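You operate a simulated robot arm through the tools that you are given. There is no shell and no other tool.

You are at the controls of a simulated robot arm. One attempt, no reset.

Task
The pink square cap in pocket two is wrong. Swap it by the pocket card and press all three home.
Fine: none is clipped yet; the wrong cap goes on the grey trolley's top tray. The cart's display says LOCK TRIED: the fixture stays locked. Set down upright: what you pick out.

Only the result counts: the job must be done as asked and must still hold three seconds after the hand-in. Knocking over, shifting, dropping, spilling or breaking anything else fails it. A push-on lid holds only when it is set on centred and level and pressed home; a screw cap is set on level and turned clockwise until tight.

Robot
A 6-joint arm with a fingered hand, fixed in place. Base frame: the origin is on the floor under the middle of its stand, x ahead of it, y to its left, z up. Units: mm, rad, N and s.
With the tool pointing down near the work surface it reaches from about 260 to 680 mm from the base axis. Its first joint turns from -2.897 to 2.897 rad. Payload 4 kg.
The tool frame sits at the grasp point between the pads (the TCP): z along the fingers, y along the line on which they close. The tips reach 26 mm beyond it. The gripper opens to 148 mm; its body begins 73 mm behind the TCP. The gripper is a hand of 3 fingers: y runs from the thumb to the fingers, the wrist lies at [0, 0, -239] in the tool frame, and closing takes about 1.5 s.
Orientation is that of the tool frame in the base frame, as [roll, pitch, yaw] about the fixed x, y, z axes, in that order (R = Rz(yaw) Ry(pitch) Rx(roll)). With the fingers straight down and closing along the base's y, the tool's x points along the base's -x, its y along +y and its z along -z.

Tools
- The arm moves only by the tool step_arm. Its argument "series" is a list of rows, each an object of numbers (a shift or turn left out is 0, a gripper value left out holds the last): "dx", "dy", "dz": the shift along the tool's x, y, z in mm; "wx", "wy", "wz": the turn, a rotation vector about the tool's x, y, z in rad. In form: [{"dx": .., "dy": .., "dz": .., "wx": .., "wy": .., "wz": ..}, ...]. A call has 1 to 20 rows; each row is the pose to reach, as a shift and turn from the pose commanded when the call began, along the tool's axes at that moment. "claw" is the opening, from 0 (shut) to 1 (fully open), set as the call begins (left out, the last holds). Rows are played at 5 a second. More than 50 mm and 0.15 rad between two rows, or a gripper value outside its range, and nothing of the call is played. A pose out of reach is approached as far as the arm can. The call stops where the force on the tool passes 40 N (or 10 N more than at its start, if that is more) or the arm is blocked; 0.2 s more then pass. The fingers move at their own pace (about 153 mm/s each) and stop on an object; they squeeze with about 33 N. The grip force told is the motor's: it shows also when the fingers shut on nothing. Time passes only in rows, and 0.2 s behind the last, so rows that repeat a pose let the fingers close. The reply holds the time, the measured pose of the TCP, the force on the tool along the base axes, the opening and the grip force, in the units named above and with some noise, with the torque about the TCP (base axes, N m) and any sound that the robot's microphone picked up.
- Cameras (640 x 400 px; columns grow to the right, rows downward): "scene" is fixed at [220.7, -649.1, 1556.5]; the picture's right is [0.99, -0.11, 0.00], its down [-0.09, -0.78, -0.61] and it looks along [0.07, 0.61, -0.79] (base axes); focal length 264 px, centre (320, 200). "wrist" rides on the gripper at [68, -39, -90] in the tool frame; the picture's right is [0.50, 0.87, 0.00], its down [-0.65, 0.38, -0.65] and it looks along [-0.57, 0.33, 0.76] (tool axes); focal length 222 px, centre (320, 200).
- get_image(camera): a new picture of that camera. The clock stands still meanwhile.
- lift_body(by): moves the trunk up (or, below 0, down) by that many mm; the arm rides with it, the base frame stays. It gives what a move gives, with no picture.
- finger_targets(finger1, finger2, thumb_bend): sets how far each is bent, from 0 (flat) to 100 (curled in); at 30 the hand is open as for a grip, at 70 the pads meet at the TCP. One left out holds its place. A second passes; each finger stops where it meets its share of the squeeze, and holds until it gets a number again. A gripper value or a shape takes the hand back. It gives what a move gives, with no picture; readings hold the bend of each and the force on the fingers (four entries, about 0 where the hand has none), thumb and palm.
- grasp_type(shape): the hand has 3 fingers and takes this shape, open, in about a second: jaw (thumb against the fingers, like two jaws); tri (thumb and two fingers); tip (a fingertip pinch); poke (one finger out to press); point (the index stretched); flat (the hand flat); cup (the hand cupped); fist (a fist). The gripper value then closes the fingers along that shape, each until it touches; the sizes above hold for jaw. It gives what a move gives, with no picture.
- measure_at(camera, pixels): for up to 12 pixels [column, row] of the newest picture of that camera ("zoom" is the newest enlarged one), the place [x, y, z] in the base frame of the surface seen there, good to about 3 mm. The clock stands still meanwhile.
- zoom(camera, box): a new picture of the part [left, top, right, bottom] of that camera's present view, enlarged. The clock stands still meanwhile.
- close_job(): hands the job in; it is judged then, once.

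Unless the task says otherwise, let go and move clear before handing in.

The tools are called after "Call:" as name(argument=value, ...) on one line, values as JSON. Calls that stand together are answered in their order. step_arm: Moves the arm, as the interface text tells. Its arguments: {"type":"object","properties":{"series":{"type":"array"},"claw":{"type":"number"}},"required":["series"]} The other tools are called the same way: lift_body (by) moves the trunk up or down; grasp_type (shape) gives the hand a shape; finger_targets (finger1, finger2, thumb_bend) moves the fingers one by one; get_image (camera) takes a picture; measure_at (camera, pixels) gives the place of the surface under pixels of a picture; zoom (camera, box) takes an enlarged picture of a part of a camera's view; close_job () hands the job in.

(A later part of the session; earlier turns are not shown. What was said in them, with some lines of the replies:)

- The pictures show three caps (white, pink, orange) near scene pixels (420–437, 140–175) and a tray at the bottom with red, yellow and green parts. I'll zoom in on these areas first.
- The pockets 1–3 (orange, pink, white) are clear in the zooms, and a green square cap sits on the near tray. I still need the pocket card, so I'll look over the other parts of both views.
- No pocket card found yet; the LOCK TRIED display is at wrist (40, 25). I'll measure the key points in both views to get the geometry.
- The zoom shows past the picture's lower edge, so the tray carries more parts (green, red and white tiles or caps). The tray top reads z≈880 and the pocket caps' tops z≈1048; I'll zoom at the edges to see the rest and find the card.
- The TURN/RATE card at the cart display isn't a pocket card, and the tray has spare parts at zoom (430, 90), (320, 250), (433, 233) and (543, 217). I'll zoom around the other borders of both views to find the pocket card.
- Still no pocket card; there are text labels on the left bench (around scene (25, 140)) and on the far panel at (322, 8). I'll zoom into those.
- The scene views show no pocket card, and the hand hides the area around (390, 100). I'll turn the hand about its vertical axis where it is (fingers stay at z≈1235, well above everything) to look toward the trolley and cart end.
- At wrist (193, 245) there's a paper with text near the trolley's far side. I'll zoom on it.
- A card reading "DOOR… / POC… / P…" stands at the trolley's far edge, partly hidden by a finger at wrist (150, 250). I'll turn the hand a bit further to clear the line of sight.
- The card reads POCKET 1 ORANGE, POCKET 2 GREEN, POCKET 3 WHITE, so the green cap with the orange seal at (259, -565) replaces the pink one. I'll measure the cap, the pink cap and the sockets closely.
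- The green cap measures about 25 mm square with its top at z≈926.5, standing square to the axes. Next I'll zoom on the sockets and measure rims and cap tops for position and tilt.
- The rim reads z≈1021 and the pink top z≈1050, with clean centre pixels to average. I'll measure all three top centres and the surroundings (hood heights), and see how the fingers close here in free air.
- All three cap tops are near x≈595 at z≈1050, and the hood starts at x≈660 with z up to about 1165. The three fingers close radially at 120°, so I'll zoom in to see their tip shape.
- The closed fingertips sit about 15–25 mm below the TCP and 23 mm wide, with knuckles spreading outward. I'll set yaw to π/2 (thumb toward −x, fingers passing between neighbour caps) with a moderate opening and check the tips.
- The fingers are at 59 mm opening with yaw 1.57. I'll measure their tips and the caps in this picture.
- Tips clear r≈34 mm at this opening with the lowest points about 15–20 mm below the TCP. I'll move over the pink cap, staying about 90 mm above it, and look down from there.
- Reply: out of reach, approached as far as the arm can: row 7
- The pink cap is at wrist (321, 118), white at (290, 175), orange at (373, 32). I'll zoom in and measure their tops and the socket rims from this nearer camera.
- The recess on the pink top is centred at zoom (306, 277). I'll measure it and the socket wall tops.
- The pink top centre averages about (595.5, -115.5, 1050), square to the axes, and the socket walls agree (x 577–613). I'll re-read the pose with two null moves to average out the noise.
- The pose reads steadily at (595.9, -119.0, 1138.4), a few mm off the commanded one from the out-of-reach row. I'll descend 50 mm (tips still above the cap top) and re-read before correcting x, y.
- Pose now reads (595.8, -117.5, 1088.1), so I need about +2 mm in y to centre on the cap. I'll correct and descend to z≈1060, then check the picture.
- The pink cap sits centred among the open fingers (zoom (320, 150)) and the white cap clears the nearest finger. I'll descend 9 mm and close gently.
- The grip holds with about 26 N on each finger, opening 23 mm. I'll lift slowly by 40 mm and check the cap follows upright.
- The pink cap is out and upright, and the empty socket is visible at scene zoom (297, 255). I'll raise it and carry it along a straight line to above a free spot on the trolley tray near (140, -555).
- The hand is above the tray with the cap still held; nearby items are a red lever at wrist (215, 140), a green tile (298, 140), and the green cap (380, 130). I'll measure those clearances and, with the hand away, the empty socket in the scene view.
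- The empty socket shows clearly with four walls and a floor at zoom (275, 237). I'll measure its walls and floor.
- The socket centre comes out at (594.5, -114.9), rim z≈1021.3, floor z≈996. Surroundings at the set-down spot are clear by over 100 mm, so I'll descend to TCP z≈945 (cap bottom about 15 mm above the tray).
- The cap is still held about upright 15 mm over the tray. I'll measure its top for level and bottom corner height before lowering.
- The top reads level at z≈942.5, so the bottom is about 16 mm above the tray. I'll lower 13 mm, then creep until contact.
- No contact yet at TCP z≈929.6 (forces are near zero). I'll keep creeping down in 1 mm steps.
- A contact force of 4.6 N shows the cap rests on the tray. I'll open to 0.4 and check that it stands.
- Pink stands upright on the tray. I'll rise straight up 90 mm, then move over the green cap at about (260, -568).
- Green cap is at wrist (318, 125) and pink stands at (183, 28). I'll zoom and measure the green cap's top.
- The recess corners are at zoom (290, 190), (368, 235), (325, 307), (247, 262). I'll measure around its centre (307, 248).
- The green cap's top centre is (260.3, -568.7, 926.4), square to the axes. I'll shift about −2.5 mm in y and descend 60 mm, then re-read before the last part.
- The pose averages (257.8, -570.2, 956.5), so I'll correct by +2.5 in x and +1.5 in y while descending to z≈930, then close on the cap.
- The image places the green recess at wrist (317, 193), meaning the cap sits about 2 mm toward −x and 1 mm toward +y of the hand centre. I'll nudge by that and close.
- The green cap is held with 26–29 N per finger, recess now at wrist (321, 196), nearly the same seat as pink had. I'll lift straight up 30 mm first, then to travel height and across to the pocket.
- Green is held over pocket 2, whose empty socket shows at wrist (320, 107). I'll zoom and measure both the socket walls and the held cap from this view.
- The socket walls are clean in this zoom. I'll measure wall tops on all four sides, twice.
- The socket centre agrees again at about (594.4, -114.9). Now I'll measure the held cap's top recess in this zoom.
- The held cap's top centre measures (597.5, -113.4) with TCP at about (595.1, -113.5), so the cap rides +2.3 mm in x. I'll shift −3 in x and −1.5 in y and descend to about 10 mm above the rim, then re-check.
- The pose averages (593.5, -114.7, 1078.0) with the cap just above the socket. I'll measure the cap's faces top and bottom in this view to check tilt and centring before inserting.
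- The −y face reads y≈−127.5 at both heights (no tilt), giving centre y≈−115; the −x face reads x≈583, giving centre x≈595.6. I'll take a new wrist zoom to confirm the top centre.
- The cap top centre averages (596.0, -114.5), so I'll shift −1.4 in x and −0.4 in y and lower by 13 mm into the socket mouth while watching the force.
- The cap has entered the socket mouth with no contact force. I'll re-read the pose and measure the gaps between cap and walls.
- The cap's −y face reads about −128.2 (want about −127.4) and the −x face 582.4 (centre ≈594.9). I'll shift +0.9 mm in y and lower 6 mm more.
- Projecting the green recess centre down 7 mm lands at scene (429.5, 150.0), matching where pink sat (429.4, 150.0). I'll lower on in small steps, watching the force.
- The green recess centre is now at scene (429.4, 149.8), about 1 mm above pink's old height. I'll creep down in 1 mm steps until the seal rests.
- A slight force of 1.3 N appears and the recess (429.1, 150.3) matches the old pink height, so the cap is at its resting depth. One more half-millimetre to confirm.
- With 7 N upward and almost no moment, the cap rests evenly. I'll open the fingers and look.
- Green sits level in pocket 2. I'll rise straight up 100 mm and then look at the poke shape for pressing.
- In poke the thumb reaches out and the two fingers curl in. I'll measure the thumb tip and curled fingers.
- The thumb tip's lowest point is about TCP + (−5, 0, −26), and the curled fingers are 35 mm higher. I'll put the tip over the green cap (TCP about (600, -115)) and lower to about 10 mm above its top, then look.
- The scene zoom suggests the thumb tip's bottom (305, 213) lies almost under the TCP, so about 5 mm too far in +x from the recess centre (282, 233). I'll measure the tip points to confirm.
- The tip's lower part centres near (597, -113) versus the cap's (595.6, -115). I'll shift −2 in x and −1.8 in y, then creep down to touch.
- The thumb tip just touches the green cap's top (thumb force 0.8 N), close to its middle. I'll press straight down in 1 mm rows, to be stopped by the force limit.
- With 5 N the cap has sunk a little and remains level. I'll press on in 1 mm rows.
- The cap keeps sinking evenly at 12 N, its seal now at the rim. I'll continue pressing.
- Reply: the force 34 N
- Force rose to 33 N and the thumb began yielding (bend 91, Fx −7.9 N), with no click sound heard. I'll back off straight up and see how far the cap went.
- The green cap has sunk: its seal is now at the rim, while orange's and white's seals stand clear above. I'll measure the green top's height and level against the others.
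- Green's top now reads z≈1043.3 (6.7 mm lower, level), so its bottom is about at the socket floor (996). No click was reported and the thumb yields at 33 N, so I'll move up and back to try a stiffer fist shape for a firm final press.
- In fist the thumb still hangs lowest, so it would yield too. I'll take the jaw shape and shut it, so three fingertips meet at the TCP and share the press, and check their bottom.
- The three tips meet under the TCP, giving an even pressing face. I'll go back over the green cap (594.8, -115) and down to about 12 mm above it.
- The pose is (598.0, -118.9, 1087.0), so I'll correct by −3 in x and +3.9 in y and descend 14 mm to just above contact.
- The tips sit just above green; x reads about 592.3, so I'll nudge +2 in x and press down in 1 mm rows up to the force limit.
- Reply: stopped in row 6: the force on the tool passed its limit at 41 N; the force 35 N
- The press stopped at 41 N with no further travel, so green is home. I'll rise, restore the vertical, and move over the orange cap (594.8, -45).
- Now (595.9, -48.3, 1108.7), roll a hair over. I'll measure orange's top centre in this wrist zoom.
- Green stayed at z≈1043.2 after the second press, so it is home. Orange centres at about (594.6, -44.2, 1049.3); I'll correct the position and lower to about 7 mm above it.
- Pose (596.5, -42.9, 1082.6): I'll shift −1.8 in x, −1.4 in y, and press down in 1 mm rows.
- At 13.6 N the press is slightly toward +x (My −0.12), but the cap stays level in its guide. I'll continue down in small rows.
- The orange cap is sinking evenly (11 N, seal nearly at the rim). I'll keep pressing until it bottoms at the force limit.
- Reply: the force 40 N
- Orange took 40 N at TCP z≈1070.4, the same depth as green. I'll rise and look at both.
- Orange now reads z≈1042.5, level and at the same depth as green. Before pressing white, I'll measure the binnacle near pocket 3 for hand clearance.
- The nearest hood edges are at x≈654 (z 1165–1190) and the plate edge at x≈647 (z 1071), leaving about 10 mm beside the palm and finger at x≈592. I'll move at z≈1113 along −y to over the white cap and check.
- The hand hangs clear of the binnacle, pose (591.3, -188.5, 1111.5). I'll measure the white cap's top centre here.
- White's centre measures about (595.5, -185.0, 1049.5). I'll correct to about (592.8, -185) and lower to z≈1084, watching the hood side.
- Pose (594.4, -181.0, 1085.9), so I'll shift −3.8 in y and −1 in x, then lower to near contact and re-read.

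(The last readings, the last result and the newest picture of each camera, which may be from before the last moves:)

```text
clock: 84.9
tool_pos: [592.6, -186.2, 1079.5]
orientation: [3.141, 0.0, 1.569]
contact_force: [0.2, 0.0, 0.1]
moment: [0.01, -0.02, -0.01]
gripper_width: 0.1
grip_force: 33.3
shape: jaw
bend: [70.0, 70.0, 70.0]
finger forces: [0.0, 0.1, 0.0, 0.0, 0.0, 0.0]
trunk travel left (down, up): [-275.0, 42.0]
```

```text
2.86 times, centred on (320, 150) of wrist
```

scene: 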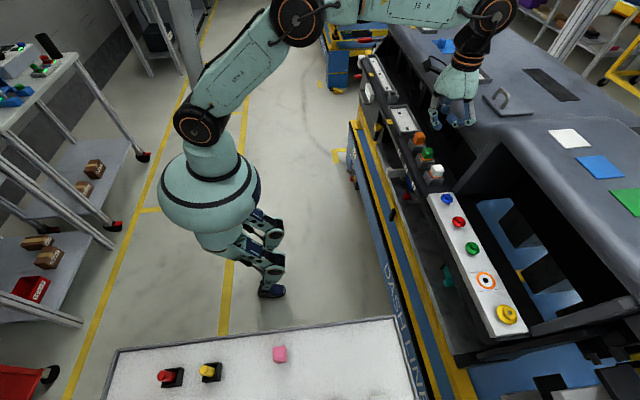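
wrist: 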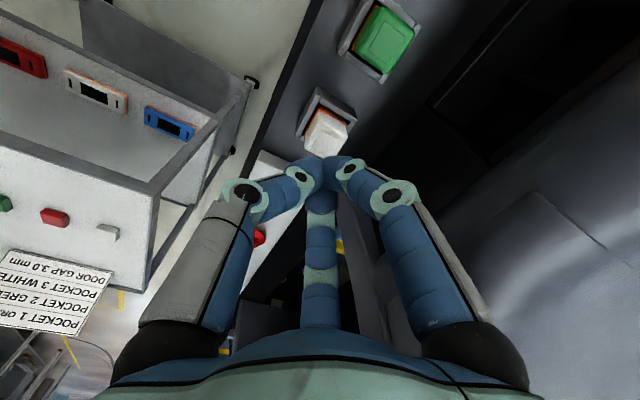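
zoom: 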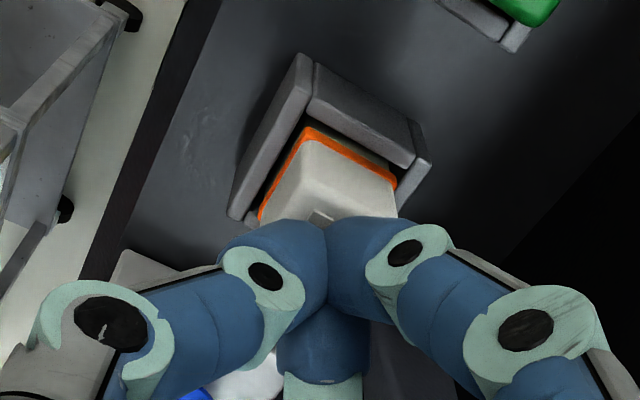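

The tips are just above the white cap at (593.3, -186.0, 1079.9) with clear space to the binnacle. I'll press down in 1 mm rows.

Call:
step_arm(series=[{"dx": 0.7, "dz": 1}, {"dx": 0.7, "dz": 2}, {"dx": 0.7, "dz": 3}, {"dx": 0.7, "dz": 4}, {"dx": 0.7, "dz": 5}, {"dx": 0.7, "dz": 6}])

Call:
zoom(camera="scene", box=[415, 130, 465, 190])

Call:
zoom(camera="wrist", box=[240, 80, 400, 220])

```text
clock: 86.3
tool_pos: [593.1, -185.9, 1075.7]
orientation: [3.14, 0.002, 1.57]
contact_force: [-0.1, -0.4, 9.3]
moment: [-0.03, -0.02, 0.0]
gripper_width: 0.1
grip_force: 33.6
shape: jaw
bend: [70.0, 70.0, 70.0]
finger forces: [0.0, 0.0, 0.0, 0.1, 0.0, 0.1]
trunk travel left (down, up): [-275.0, 42.0]
```

```text
6.67 times, centred on (440, 160) of scene
```

zoom: 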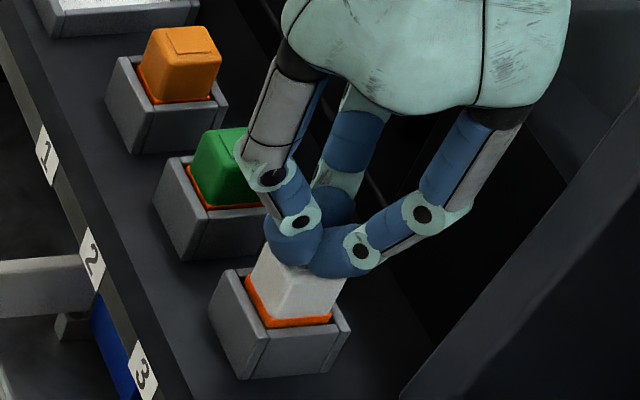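

```text
2.86 times, centred on (320, 150) of wrist
```

zoom: 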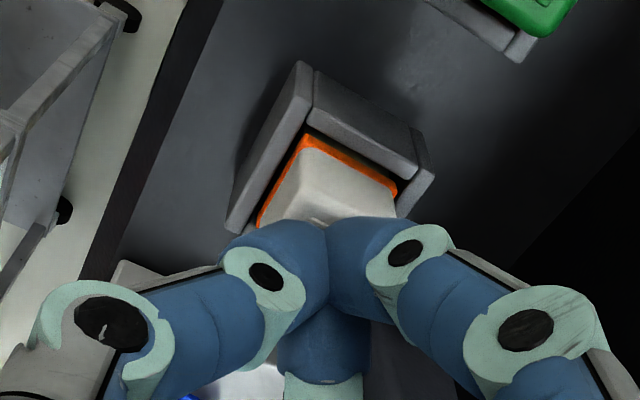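

At 9 N with almost no moment, white is sinking evenly. I'll continue to the stop.

Call:
step_arm(series=[{"dz": 1}, {"dz": 2}, {"dz": 3}, {"dz": 4}, {"dz": 5}])

Call:
step_arm(series=[{"dz": 1}, {"dz": 2}, {"dz": 3}, {"dz": 4}])

Call:
zoom(camera="scene", box=[415, 130, 465, 190])

```text
clock: 87.5
tool_pos: [595.2, -185.1, 1069.8]
orientation: [3.141, 0.002, 1.568]
contact_force: [0.5, -0.6, 17.9]
moment: [-0.01, 0.02, 0.02]
gripper_width: 0.0
grip_force: 33.3
shape: jaw
bend: [70.0, 70.0, 70.0]
finger forces: [0.0, 0.0, 0.0, 0.0, 0.0, 0.1]
trunk travel left (down, up): [-275.0, 42.0]
```

```text
clock: 88.3
tool_pos: [594.6, -183.5, 1070.6]
orientation: [3.132, 0.006, 1.567]
contact_force: [-2.9, 1.0, 14.9]
moment: [-0.01, 0.09, -0.01]
gripper_width: 0.0
grip_force: 33.6
shape: jaw
bend: [70.0, 70.0, 70.0]
finger forces: [0.0, 0.1, 0.0, 0.0, 0.0, 0.0]
trunk travel left (down, up): [-275.0, 42.0]
stopped in row 4: the force on the tool passed its limit at 42 N (the readings are from after the stop); the commanded pose is now the measured one
```

```text
6.67 times, centred on (440, 160) of scene
```

zoom: 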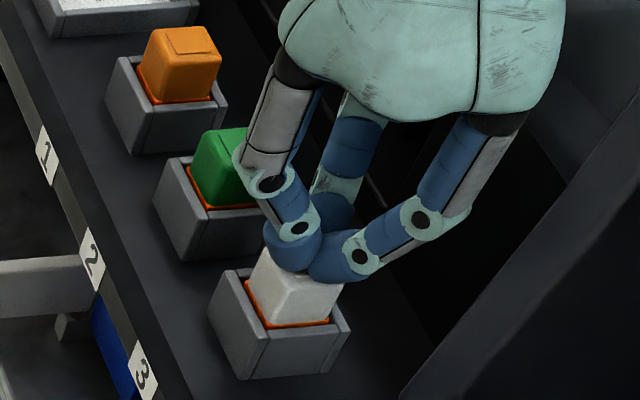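

White took 42 N and stopped at TCP z≈1070, the same depth as the others. I'll rise clear, straighten the hand, and back away toward the robot to inspect all three.

Call:
step_arm(series=[{"dz": -8, "wx": 0.009}, {"dz": -40, "wx": 0.009}, {"dz": -80, "wx": 0.009}, {"dz": -110, "wx": 0.009}, {"dz": -110, "dy": -45, "wx": 0.009}, {"dz": -110, "dy": -90, "wx": 0.009}, {"dz": -110, "dy": -135, "wx": 0.009}, {"dz": -110, "dy": -180, "wx": 0.009}])

Call:
get_image(camera="scene")

Call:
zoom(camera="scene", box=[405, 125, 451, 185])

Call:
measure_at(camera="scene", pixels=[[420.5, 136], [420, 135.5], [421.3, 136.6], [429, 152], [428.5, 151.6], [429.8, 152.5], [438.7, 169.5], [438, 169], [439.5, 170], [437.5, 170], [439.8, 168.9], [430, 151.5]])

```text
clock: 90.1
tool_pos: [414.5, -184.0, 1176.2]
orientation: [-3.139, 0.004, 1.568]
contact_force: [1.1, 0.5, 0.7]
moment: [-0.01, 0.01, -0.04]
gripper_width: 0.0
grip_force: 33.1
shape: jaw
bend: [70.0, 70.0, 70.0]
finger forces: [0.0, 0.0, 0.0, 0.1, 0.0, 0.0]
trunk travel left (down, up): [-275.0, 42.0]
```

```text
taken
```

scene: 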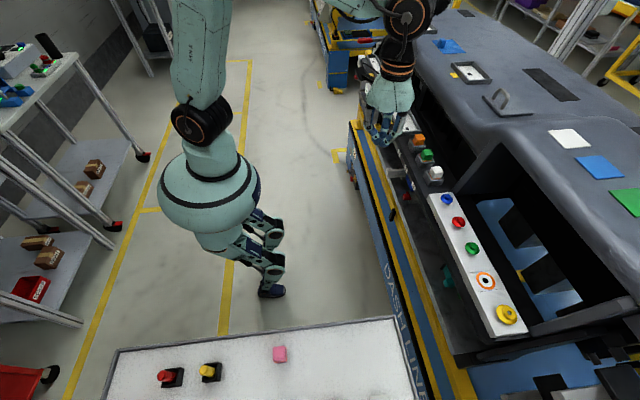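

```text
6.67 times, centred on (428, 155) of scene
```

zoom: 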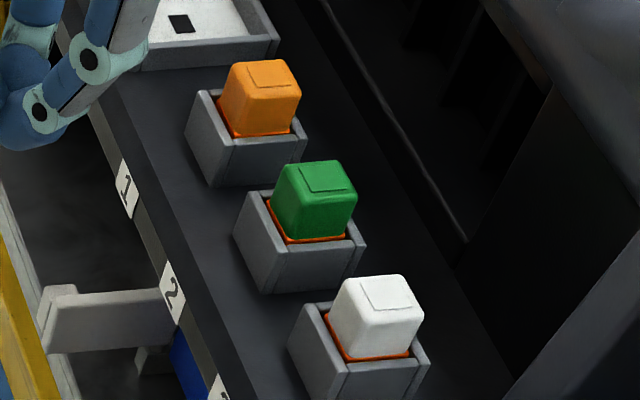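

```text
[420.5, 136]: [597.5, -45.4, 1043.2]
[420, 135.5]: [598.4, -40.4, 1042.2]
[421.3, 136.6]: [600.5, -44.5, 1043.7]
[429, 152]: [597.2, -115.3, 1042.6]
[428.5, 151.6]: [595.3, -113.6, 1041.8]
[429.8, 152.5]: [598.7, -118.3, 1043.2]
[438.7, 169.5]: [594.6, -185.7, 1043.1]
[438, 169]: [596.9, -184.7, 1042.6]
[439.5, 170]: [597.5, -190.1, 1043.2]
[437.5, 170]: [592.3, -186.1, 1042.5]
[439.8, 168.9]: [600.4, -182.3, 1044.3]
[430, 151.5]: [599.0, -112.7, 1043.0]
```

All three caps now read z≈1043 and look level with seals at the rim. I'll take close zooms of each pocket and of the pink cap on the tray as a last check.

Call:
zoom(camera="scene", box=[421, 155, 449, 185])

Call:
zoom(camera="scene", box=[410, 128, 438, 158])

Call:
zoom(camera="scene", box=[260, 335, 300, 375])

Call:
get_image(camera="wrist")

Call:
zoom(camera="scene", box=[160, 398, 420, 400])

```text
13.33 times, centred on (435, 170) of scene
```

zoom: 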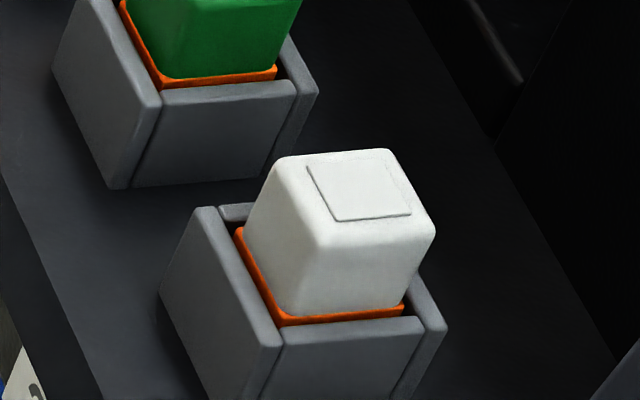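

```text
13.33 times, centred on (424, 143) of scene
```

zoom: 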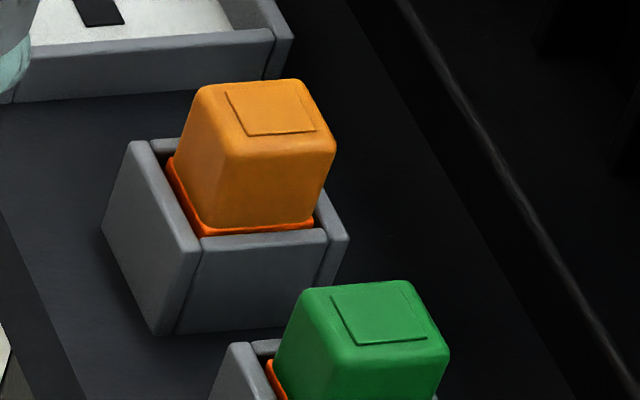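

```text
10.00 times, centred on (280, 355) of scene
```

zoom: 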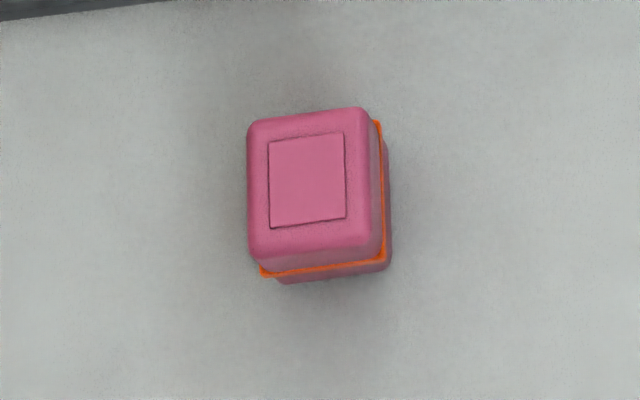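

```text
taken
```

wrist: 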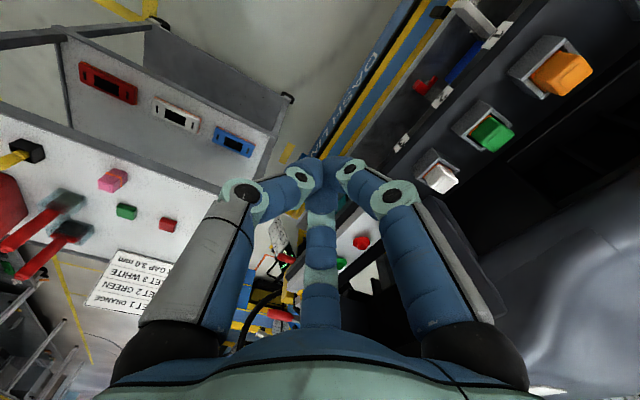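

```text
2.46 times, centred on (290, 399) of scene
```

zoom: 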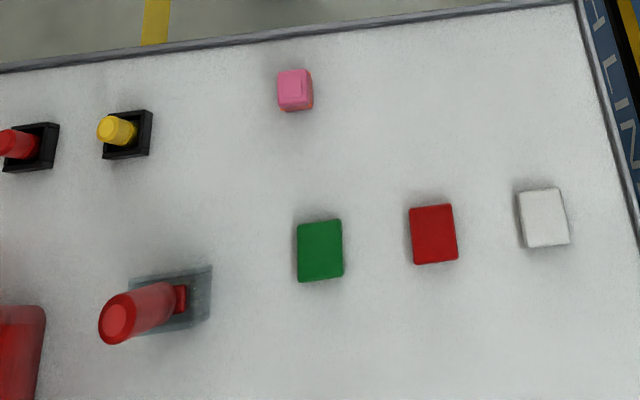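

Pink stands upright, other tray parts are unmoved, and all caps sit level. To be sure they are fully bottomed, I'll measure the cap height on the pink cap and compare with the pocket readings.

Call:
zoom(camera="scene", box=[260, 335, 300, 375])

Call:
measure_at(camera="zoom", pixels=[[290, 150], [330, 150], [290, 200], [330, 200], [310, 175], [300, 165], [150, 150], [480, 150], [480, 250], [150, 250], [320, 330], [420, 300]])

Call:
measure_at(camera="zoom", pixels=[[295, 155], [325, 155], [295, 205], [325, 205], [315, 180], [305, 170], [160, 160], [470, 160], [470, 260], [160, 260], [330, 340], [430, 310]])

Call:
zoom(camera="scene", box=[415, 140, 443, 170])

Call:
measure_at(camera="zoom", pixels=[[275, 140], [335, 133], [352, 170], [297, 178], [315, 155], [305, 150], [325, 160], [310, 165], [320, 145], [215, 265], [225, 295], [300, 290]])

```text
10.00 times, centred on (280, 355) of scene
```

zoom: 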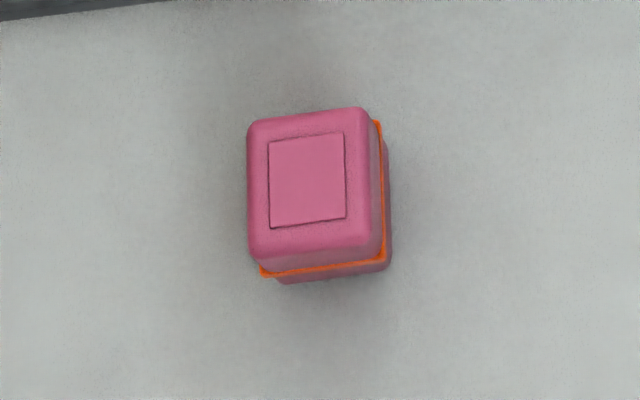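

```text
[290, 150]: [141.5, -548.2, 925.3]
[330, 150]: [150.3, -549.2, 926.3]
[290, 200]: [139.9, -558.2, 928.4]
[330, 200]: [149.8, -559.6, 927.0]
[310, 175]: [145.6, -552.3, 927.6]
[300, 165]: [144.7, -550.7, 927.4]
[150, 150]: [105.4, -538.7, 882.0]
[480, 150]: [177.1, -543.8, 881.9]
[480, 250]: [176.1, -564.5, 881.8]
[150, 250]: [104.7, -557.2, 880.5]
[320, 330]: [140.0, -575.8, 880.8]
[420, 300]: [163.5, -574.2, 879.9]
```

```text
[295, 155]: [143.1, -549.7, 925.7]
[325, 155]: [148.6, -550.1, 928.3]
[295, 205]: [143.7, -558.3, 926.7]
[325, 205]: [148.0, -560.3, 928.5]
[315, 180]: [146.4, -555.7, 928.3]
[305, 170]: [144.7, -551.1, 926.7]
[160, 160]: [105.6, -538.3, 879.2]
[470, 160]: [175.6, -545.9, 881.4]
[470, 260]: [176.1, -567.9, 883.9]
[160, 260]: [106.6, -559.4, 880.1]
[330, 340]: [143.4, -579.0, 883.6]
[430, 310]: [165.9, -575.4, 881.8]
```

```text
13.33 times, centred on (429, 155) of scene
```

zoom: 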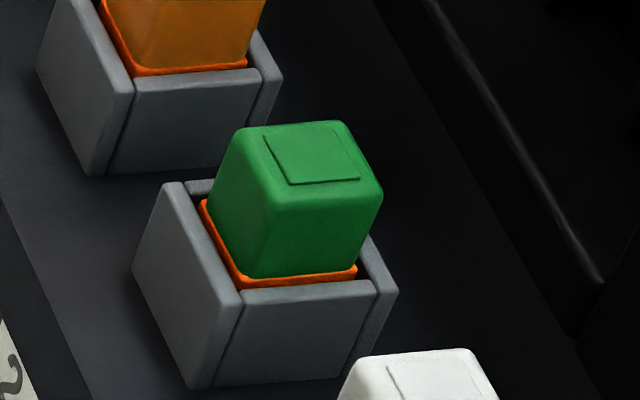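

```text
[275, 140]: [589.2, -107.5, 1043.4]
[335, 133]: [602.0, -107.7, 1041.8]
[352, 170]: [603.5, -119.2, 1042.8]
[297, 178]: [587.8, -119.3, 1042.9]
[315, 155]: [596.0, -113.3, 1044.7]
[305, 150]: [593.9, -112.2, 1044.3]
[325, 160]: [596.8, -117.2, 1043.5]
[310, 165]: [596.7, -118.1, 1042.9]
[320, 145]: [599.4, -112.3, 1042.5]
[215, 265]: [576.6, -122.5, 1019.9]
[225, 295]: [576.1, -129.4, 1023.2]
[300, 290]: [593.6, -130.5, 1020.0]
```

Cap height is about 45.8 mm, so green's bottom lies at z≈997.4 against the floor at ≈996.4: fully seated, and orange and white match it. The pink cap stands upright on the tray and the hand is clear, so I hand the job in.

Call:
close_job()

```text
The job is handed in.
```

I swapped the pink cap for the green one in pocket two, pressed all three caps home, and handed the job in. I never heard a click, so I can't confirm directly that the clips engaged.

- **Card:** the pocket card reads 1 orange, 2 green, 3 white, so only pocket two needed changing.
- **Pink cap:** it stands upright on the grey trolley's top tray, clear of the other parts there.
- **Caps pressed:** each took about 40 N and stopped at the same depth, top at about z 1043 mm. That puts their bottoms within about 1 mm of the socket floor, and all three look level and centred.
- **Evidence for seating:** the equal depth, the hard stop, and the caps staying down after I let go. A second press on green moved it no further.

The fixture stayed locked, and I saw nothing else moved or knocked. The hand was clear of the work when I handed in.
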